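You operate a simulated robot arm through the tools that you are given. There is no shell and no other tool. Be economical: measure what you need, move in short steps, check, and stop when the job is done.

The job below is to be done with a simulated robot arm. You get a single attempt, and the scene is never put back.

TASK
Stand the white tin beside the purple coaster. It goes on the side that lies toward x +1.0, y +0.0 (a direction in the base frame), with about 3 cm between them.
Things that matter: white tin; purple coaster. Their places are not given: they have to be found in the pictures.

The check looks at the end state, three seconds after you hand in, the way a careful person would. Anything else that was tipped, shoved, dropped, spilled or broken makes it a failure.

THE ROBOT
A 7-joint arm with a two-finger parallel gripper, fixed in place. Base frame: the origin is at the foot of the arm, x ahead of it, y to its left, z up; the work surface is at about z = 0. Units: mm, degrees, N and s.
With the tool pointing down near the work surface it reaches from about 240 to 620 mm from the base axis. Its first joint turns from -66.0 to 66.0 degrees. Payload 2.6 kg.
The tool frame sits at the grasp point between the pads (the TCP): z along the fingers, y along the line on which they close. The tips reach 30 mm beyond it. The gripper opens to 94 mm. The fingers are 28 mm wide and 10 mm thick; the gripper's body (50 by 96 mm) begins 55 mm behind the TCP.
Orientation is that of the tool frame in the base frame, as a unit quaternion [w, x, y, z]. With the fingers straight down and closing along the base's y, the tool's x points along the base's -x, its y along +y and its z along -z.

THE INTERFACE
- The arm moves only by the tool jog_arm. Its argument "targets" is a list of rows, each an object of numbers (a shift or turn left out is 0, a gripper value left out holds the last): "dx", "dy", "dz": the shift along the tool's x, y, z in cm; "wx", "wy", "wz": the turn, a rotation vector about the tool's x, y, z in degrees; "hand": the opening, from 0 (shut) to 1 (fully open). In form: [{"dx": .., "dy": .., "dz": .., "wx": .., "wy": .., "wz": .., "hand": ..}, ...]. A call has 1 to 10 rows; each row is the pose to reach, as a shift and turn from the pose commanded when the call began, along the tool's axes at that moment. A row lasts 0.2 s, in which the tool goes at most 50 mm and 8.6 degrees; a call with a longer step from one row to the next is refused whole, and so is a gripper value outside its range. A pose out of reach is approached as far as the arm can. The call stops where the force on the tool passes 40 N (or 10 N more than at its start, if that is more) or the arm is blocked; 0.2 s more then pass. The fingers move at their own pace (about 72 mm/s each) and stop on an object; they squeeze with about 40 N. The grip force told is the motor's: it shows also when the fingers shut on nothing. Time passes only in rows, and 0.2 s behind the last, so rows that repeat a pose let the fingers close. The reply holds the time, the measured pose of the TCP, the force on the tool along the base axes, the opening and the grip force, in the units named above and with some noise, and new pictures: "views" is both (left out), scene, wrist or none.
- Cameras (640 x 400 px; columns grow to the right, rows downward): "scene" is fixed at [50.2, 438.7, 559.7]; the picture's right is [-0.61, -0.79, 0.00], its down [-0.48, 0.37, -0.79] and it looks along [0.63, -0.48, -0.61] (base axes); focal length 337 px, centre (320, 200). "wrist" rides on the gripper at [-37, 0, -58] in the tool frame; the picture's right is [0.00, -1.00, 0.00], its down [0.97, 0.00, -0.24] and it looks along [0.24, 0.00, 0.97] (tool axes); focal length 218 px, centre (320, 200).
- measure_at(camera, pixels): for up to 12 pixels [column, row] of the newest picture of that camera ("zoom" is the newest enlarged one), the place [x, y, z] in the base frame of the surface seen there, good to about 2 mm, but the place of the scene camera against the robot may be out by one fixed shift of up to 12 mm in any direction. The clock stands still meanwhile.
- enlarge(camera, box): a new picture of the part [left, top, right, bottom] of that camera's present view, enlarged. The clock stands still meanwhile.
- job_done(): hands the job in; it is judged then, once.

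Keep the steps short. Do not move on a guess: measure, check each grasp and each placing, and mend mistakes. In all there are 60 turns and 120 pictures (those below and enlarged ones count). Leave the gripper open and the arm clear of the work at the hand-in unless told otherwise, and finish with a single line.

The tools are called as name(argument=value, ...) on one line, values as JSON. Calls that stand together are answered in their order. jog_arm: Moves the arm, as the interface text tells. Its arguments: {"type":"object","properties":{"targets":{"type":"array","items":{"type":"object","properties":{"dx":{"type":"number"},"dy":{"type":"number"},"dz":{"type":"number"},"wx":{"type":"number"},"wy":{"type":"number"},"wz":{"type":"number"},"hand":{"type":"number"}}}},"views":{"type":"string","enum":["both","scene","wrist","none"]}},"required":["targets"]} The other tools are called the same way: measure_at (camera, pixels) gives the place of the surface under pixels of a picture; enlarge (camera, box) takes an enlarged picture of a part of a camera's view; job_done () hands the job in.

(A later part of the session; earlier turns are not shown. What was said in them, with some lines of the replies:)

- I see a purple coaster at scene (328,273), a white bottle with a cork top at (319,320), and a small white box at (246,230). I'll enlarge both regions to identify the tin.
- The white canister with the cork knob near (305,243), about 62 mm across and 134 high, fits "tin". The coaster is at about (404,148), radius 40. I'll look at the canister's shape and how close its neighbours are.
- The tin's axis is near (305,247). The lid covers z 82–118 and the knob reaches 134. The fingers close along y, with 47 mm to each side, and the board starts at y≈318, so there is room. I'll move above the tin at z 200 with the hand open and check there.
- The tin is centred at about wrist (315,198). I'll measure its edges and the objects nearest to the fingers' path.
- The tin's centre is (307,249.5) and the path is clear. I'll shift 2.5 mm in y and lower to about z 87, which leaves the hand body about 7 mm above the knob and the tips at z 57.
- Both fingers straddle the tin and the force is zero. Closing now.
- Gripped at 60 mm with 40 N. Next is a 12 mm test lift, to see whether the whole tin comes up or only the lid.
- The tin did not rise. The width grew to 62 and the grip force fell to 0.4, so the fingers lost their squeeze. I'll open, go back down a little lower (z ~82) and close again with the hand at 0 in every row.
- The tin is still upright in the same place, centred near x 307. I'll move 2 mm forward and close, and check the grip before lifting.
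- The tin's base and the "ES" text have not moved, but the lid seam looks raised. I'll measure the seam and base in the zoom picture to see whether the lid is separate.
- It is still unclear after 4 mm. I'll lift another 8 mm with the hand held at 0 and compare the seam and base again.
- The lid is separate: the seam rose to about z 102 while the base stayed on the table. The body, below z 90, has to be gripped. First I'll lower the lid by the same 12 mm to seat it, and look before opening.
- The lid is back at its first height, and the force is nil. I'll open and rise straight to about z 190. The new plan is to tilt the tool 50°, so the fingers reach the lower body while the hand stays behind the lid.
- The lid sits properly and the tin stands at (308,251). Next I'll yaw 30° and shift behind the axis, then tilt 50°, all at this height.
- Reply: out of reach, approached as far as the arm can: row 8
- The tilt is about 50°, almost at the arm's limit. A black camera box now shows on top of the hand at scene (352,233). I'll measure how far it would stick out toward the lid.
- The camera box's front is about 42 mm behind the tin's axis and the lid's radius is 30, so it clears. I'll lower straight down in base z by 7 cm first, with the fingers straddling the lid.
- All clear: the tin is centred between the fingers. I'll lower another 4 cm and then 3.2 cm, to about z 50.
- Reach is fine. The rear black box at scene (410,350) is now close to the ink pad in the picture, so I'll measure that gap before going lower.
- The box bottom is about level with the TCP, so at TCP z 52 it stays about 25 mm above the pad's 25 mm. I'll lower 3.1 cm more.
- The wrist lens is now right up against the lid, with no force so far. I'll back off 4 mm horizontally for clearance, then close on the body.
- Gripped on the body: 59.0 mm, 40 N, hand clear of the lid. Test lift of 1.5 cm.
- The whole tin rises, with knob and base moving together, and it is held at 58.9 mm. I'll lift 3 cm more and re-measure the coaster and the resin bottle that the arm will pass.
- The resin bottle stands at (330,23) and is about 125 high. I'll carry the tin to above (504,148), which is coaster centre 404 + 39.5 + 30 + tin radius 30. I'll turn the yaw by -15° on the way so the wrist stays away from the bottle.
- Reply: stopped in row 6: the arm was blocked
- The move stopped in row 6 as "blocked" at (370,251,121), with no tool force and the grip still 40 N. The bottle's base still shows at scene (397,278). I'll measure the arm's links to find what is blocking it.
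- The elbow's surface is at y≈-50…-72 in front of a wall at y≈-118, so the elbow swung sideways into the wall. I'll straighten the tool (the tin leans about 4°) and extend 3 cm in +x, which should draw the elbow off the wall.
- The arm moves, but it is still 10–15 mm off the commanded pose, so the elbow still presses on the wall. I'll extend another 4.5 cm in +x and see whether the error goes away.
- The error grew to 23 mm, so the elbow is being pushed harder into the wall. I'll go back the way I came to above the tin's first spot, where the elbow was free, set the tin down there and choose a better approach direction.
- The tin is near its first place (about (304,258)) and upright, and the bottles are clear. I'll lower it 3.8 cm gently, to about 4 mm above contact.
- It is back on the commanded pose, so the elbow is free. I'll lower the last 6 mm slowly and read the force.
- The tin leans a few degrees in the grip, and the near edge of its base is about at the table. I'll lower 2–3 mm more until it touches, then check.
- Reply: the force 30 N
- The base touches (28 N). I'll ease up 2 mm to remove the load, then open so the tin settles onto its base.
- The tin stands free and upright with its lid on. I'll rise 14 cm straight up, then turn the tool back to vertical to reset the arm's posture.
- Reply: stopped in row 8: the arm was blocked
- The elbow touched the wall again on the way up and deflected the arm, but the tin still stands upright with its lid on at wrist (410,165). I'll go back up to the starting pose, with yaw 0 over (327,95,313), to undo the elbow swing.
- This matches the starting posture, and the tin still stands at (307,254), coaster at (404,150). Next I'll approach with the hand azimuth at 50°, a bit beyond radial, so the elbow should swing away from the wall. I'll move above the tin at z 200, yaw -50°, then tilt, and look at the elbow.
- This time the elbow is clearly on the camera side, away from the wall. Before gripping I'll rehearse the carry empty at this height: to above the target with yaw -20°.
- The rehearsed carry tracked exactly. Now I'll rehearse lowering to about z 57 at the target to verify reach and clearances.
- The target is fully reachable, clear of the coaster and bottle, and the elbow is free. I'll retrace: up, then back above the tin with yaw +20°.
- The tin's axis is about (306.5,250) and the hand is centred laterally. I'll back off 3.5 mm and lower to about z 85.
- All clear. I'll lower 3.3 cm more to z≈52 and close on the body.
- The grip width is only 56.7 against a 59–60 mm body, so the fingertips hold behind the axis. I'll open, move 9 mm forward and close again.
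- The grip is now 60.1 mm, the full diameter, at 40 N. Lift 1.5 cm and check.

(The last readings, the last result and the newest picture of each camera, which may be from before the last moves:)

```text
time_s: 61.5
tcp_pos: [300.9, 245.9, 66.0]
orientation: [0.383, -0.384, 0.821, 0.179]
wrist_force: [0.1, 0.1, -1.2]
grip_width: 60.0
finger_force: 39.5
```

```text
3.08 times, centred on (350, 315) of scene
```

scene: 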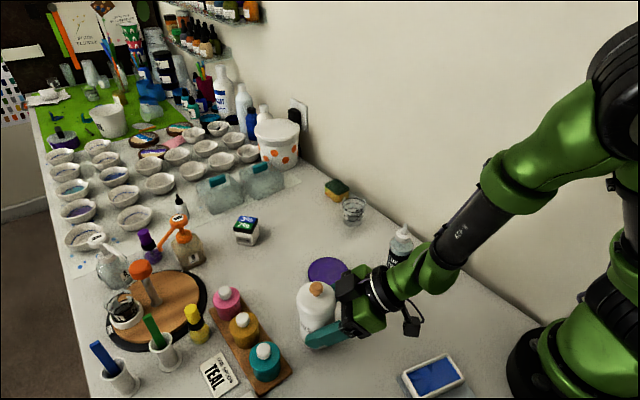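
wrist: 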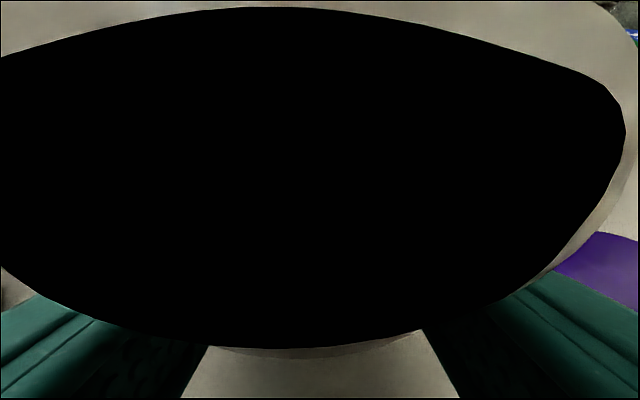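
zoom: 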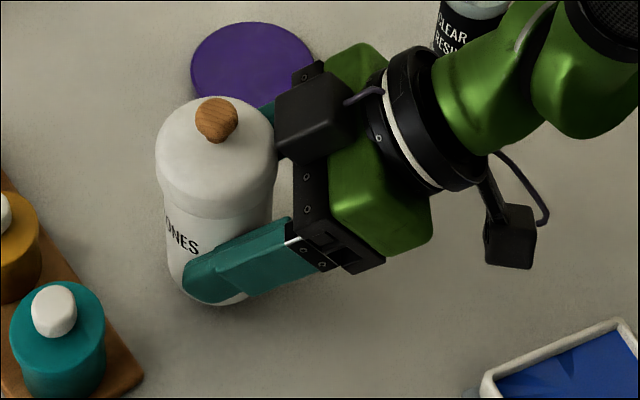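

The whole tin lifts firmly. I'll raise 5 cm more, then make the rehearsed carry to above the target with yaw -20°.

jog_arm(targets=[{"dx": -0.8, "dz": -0.67, "hand": 0}, {"dx": -1.7, "dz": -1.42, "hand": 0}, {"dx": -2.6, "dz": -2.18, "hand": 0}, {"dx": -3.4, "dz": -2.85, "hand": 0}, {"dx": -3.83, "dz": -3.21, "hand": 0}, {"dx": -3.83, "dz": -3.21, "hand": 0}], views="none")

jog_arm(targets=[{"dx": -0.15, "dy": -1.06, "dz": 0.18, "wx": 0.77, "wz": 0.64, "hand": 0}, {"dx": -0.5, "dy": -3.6, "dz": 0.6, "wx": 2.6, "wz": 2.18, "hand": 0}, {"dx": -0.89, "dy": -6.4, "dz": 1.06, "wx": 4.6, "wz": 3.86, "hand": 0}, {"dx": -1.3, "dy": -9.4, "dz": 1.55, "wx": 6.74, "wz": 5.66, "hand": 0}, {"dx": -1.71, "dy": -12.36, "dz": 2.05, "wx": 8.9, "wz": 7.46, "hand": 0}, {"dx": -2.12, "dy": -15.34, "dz": 2.54, "wx": 11.03, "wz": 9.26, "hand": 0}, {"dx": -2.48, "dy": -17.9, "dz": 2.97, "wx": 12.87, "wz": 10.8, "hand": 0}, {"dx": -2.77, "dy": -20.0, "dz": 3.32, "wx": 14.4, "wz": 12.1, "hand": 0}, {"dx": -2.95, "dy": -21.31, "dz": 3.53, "wx": 15.32, "wz": 12.86, "hand": 0}, {"dx": -2.95, "dy": -21.31, "dz": 3.53, "wx": 15.32, "wz": 12.86, "hand": 0}], views="both")

enlarge(camera="scene", box=[220, 170, 400, 310])

```text
time_s: 62.9
tcp_pos: [302.3, 245.8, 116.7]
orientation: [0.383, -0.384, 0.821, 0.179]
wrist_force: [0.2, 0.1, -0.4]
grip_width: 60.0
finger_force: 40.3
```

```text
time_s: 65.1
tcp_pos: [494.3, 142.7, 117.4]
orientation: [0.408, -0.235, 0.875, 0.109]
wrist_force: [0.9, -0.7, -0.6]
grip_width: 60.3
finger_force: 39.5
```

scene: 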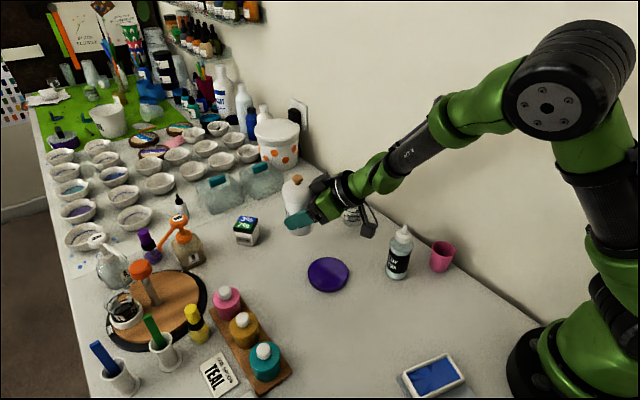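
wrist: 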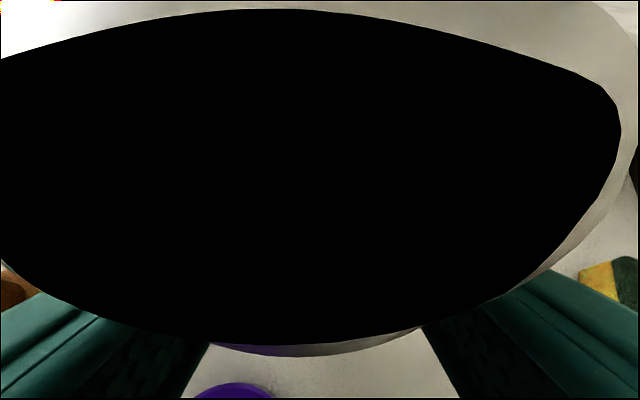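

```text
2.86 times, centred on (310, 240) of scene
```

zoom: 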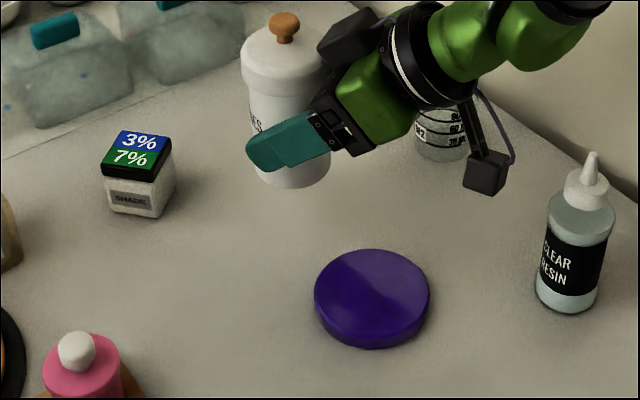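

The tin hangs upright over the target with a grip of 60.3. I'll lower 5.7 cm to just above the table and measure against the coaster.

jog_arm(targets=[{"dx": 0.9, "dz": 0.76, "hand": 0}, {"dx": 1.8, "dz": 1.51, "hand": 0}, {"dx": 2.7, "dz": 2.27, "hand": 0}, {"dx": 3.5, "dz": 2.94, "hand": 0}, {"dx": 4.1, "dz": 3.44, "hand": 0}, {"dx": 4.37, "dz": 3.67, "hand": 0}, {"dx": 4.37, "dz": 3.67, "hand": 0}], views="scene")

enlarge(camera="scene", box=[270, 190, 370, 300])

measure_at(camera="scene", pixels=[[328, 274], [308, 273], [349, 275], [328, 258], [328, 289], [300, 215], [305, 205], [300, 225], [288, 215], [300, 200]])

```text
time_s: 66.7
tcp_pos: [493.7, 142.6, 60.4]
orientation: [0.408, -0.235, 0.875, 0.109]
wrist_force: [-0.6, 0.1, -0.6]
grip_width: 59.9
finger_force: 40.0
```

scene: 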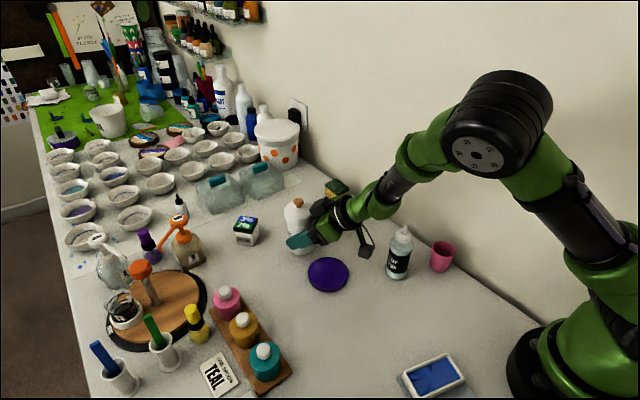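

```text
3.64 times, centred on (320, 245) of scene
```

zoom: 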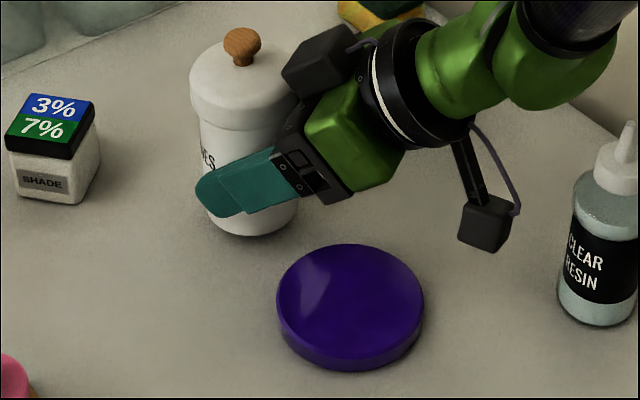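

```text
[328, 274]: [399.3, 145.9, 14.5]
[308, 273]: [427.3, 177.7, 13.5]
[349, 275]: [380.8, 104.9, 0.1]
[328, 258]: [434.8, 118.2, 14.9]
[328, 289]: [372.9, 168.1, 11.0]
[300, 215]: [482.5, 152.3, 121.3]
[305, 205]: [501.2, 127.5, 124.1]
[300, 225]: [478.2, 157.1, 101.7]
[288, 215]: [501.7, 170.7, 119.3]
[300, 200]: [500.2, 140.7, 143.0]
```

The tin centre is about 98 mm from the coaster centre in x (wanted 99.5) and about 1–4 mm low in y. I'll correct by +1, +2 mm and lower the last 8 mm slowly while reading the force.

jog_arm(targets=[{"dx": -0.12, "dy": 0.12, "dz": 0.14, "hand": 0}, {"dx": 0.08, "dy": 0.12, "dz": 0.31, "hand": 0}, {"dx": 0.28, "dy": 0.12, "dz": 0.48, "hand": 0}, {"dx": 0.42, "dy": 0.12, "dz": 0.6, "hand": 0}, {"dx": 0.49, "dy": 0.12, "dz": 0.65, "hand": 0}, {"dx": 0.49, "dy": 0.12, "dz": 0.65, "hand": 0}], views="scene")

enlarge(camera="scene", box=[270, 190, 350, 280])

```text
time_s: 68.1
tcp_pos: [495.0, 146.6, 52.7]
orientation: [0.409, -0.235, 0.875, 0.109]
wrist_force: [-0.3, -0.1, 0.1]
grip_width: 60.3
finger_force: 39.5
```

scene: 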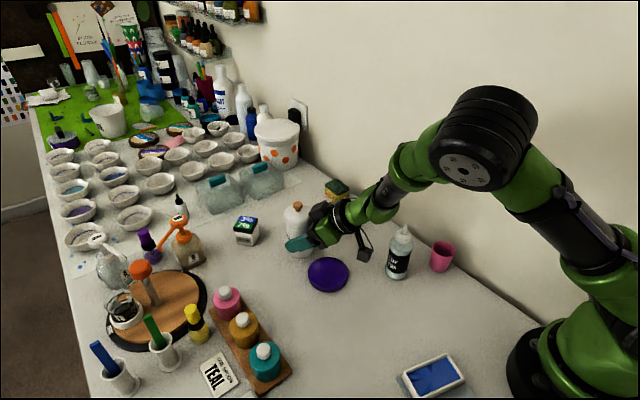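

```text
4.44 times, centred on (310, 235) of scene
```

zoom: 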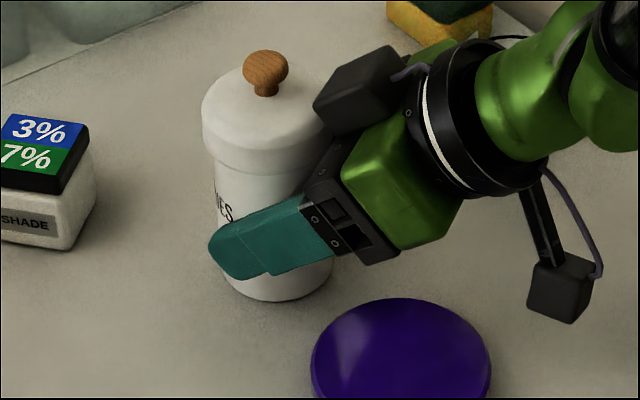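

No contact force yet. Lower 1.5 mm more to feel the table.

jog_arm(targets=[{"dx": 0.04, "dz": 0.03, "hand": 0}, {"dx": 0.08, "dz": 0.065, "hand": 0}, {"dx": 0.115, "dz": 0.096, "hand": 0}, {"dx": 0.115, "dz": 0.096, "hand": 0}], views="none")

```text
time_s: 69.1
tcp_pos: [496.4, 145.2, 51.1]
orientation: [0.409, -0.234, 0.875, 0.109]
wrist_force: [-3.2, -1.2, 9.8]
grip_width: 59.7
finger_force: 40.0
```

Contact at about 10 N, so the tin is on the table. Opening now, then a look before withdrawing.

jog_arm(targets=[{"dx": -0.03, "dz": -0.03, "hand": 0}, {"dx": -0.03, "dz": -0.03, "hand": 0.7}, {"dx": -0.03, "dz": -0.03, "hand": 1}, {"dx": -0.03, "dz": -0.03, "hand": 1}, {"dx": -0.03, "dz": -0.03, "hand": 1}], views="none")

enlarge(camera="scene", box=[260, 180, 380, 300])

```text
time_s: 70.3
tcp_pos: [495.6, 145.5, 52.5]
orientation: [0.408, -0.235, 0.875, 0.109]
wrist_force: [0.5, -0.6, 0.2]
grip_width: 94.0
finger_force: 0.0
```

```text
3.33 times, centred on (320, 240) of scene
```

zoom: 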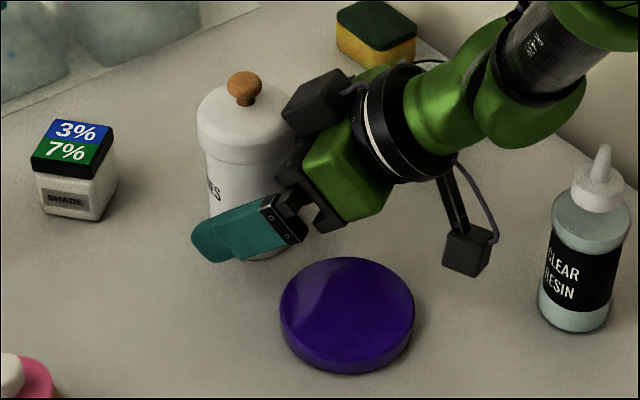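

The tin stands upright and the fingers are clear. I'll back off 5 mm, then rise straight up 15 cm, which keeps the rear box away from the resin bottle.

jog_arm(targets=[{"dx": 0.32, "dz": -0.38, "hand": 1}, {"dx": -0.5, "dz": -1.06, "hand": 1}, {"dx": -2.0, "dz": -2.33, "hand": 1}, {"dx": -4.0, "dz": -4.0, "hand": 1}, {"dx": -6.0, "dz": -5.7, "hand": 1}, {"dx": -8.0, "dz": -7.4, "hand": 1}, {"dx": -10.0, "dz": -9.05, "hand": 1}, {"dx": -11.2, "dz": -10.05, "hand": 1}, {"dx": -11.2, "dz": -10.05, "hand": 1}], views="both")

enlarge(camera="scene", box=[260, 180, 380, 300])

```text
time_s: 72.3
tcp_pos: [489.5, 142.0, 201.6]
orientation: [0.408, -0.235, 0.875, 0.109]
wrist_force: [0.0, -0.2, -0.3]
grip_width: 94.0
finger_force: 0.1
```

scene: 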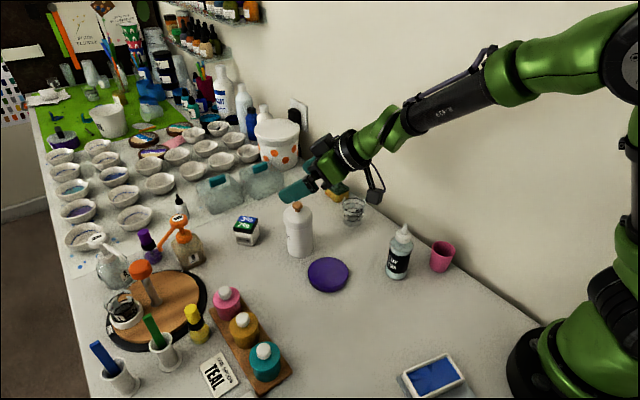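
wrist: 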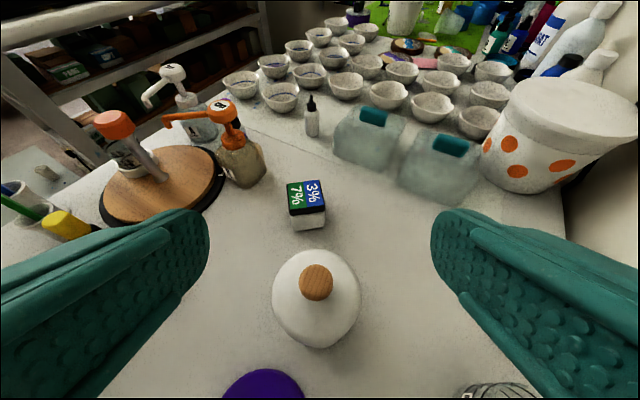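

```text
3.33 times, centred on (320, 240) of scene
```

zoom: 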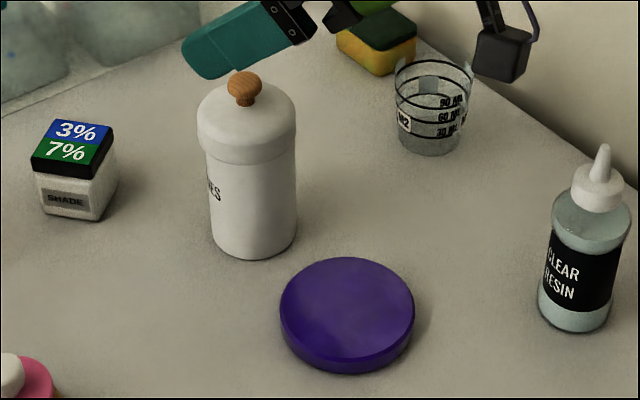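

The tin stands with its lid on. I'll raise the arm, turn the tool vertical and move back, so the wrist view shows tin and coaster together.

jog_arm(targets=[{"dx": -2.3, "dz": -1.93, "hand": 1}, {"dx": -4.6, "dz": -3.86, "hand": 1}, {"dx": -6.9, "dz": -5.8, "wy": 7, "hand": 1}, {"dx": -6.9, "dz": -5.8, "wy": 15, "hand": 1}, {"dx": -6.9, "dz": -5.8, "wy": 23, "hand": 1}, {"dx": -6.9, "dz": -5.8, "wy": 31, "hand": 1}, {"dx": -6.9, "dz": -5.8, "wy": 39, "hand": 1}, {"dx": -6.9, "dz": -5.8, "wy": 47, "hand": 1}, {"dx": -6.9, "dz": -5.8, "wy": 50, "hand": 1}, {"dx": -6.9, "dz": -5.8, "wy": 50, "hand": 1}], views="none")

jog_arm(targets=[{"dx": 3, "hand": 1}, {"dx": 6, "hand": 1}, {"dx": 8, "hand": 1}, {"dx": 8, "hand": 1}], views="both")

```text
time_s: 74.5
tcp_pos: [490.0, 143.4, 290.9]
orientation: [0.0, -0.259, 0.966, -0.001]
wrist_force: [0.0, -0.2, 0.3]
grip_width: 94.1
finger_force: 0.1
```

```text
time_s: 75.5
tcp_pos: [419.4, 104.7, 291.8]
orientation: [0.0, -0.259, 0.966, 0.0]
wrist_force: [-0.2, 0.2, -0.2]
grip_width: 94.1
finger_force: 0.0
```

scene: 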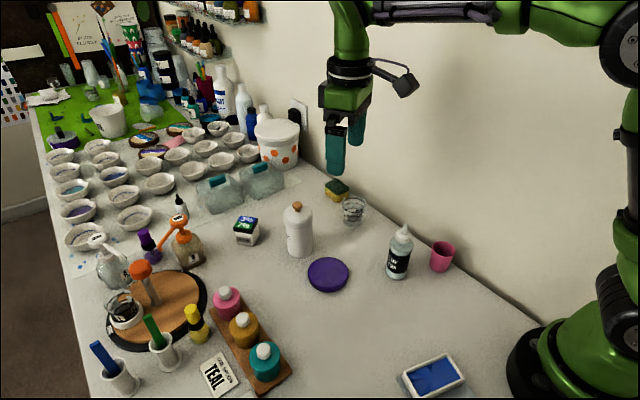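
wrist: 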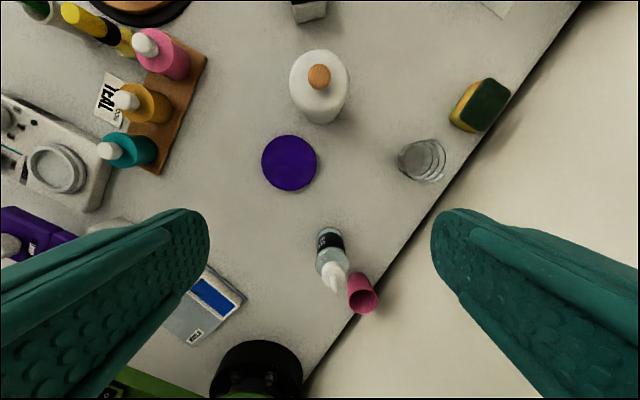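

Everything stands. I'll measure the coaster's edge and the tin in this wrist view to check the gap and direction.

measure_at(camera="wrist", pixels=[[289, 163], [264, 163], [314, 163], [289, 138], [289, 188], [319, 77], [292, 85], [346, 85], [319, 53], [320, 118], [308, 112], [335, 112]])

enlarge(camera="wrist", box=[230, 30, 400, 210])

```text
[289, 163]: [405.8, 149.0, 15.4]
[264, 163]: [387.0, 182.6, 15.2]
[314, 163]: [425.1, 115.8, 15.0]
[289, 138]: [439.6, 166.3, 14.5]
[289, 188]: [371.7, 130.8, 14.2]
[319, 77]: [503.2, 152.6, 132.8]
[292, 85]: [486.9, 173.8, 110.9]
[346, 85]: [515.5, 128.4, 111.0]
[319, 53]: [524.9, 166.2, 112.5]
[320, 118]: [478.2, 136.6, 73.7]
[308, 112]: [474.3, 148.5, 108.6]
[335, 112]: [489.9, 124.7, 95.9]
```

```text
2.22 times, centred on (315, 120) of wrist
```

zoom: 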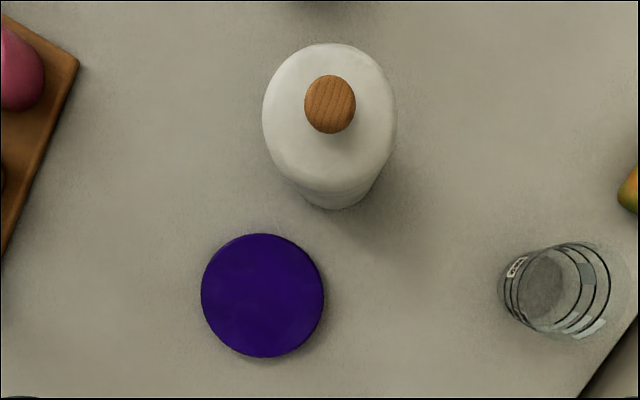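

The white tin stands upright with its lid on, on the +x side of the purple coaster, with a gap of about 2.7 cm and within about 2 mm in y. The other objects are in place, the gripper is open and the arm is clear, so I'm handing in.

job_done()

```text
The job is handed in.
```

The white tin now stands upright, lid on, on the +x side of the purple coaster with a measured gap of about 2.7 cm; the other objects in view stayed in place.
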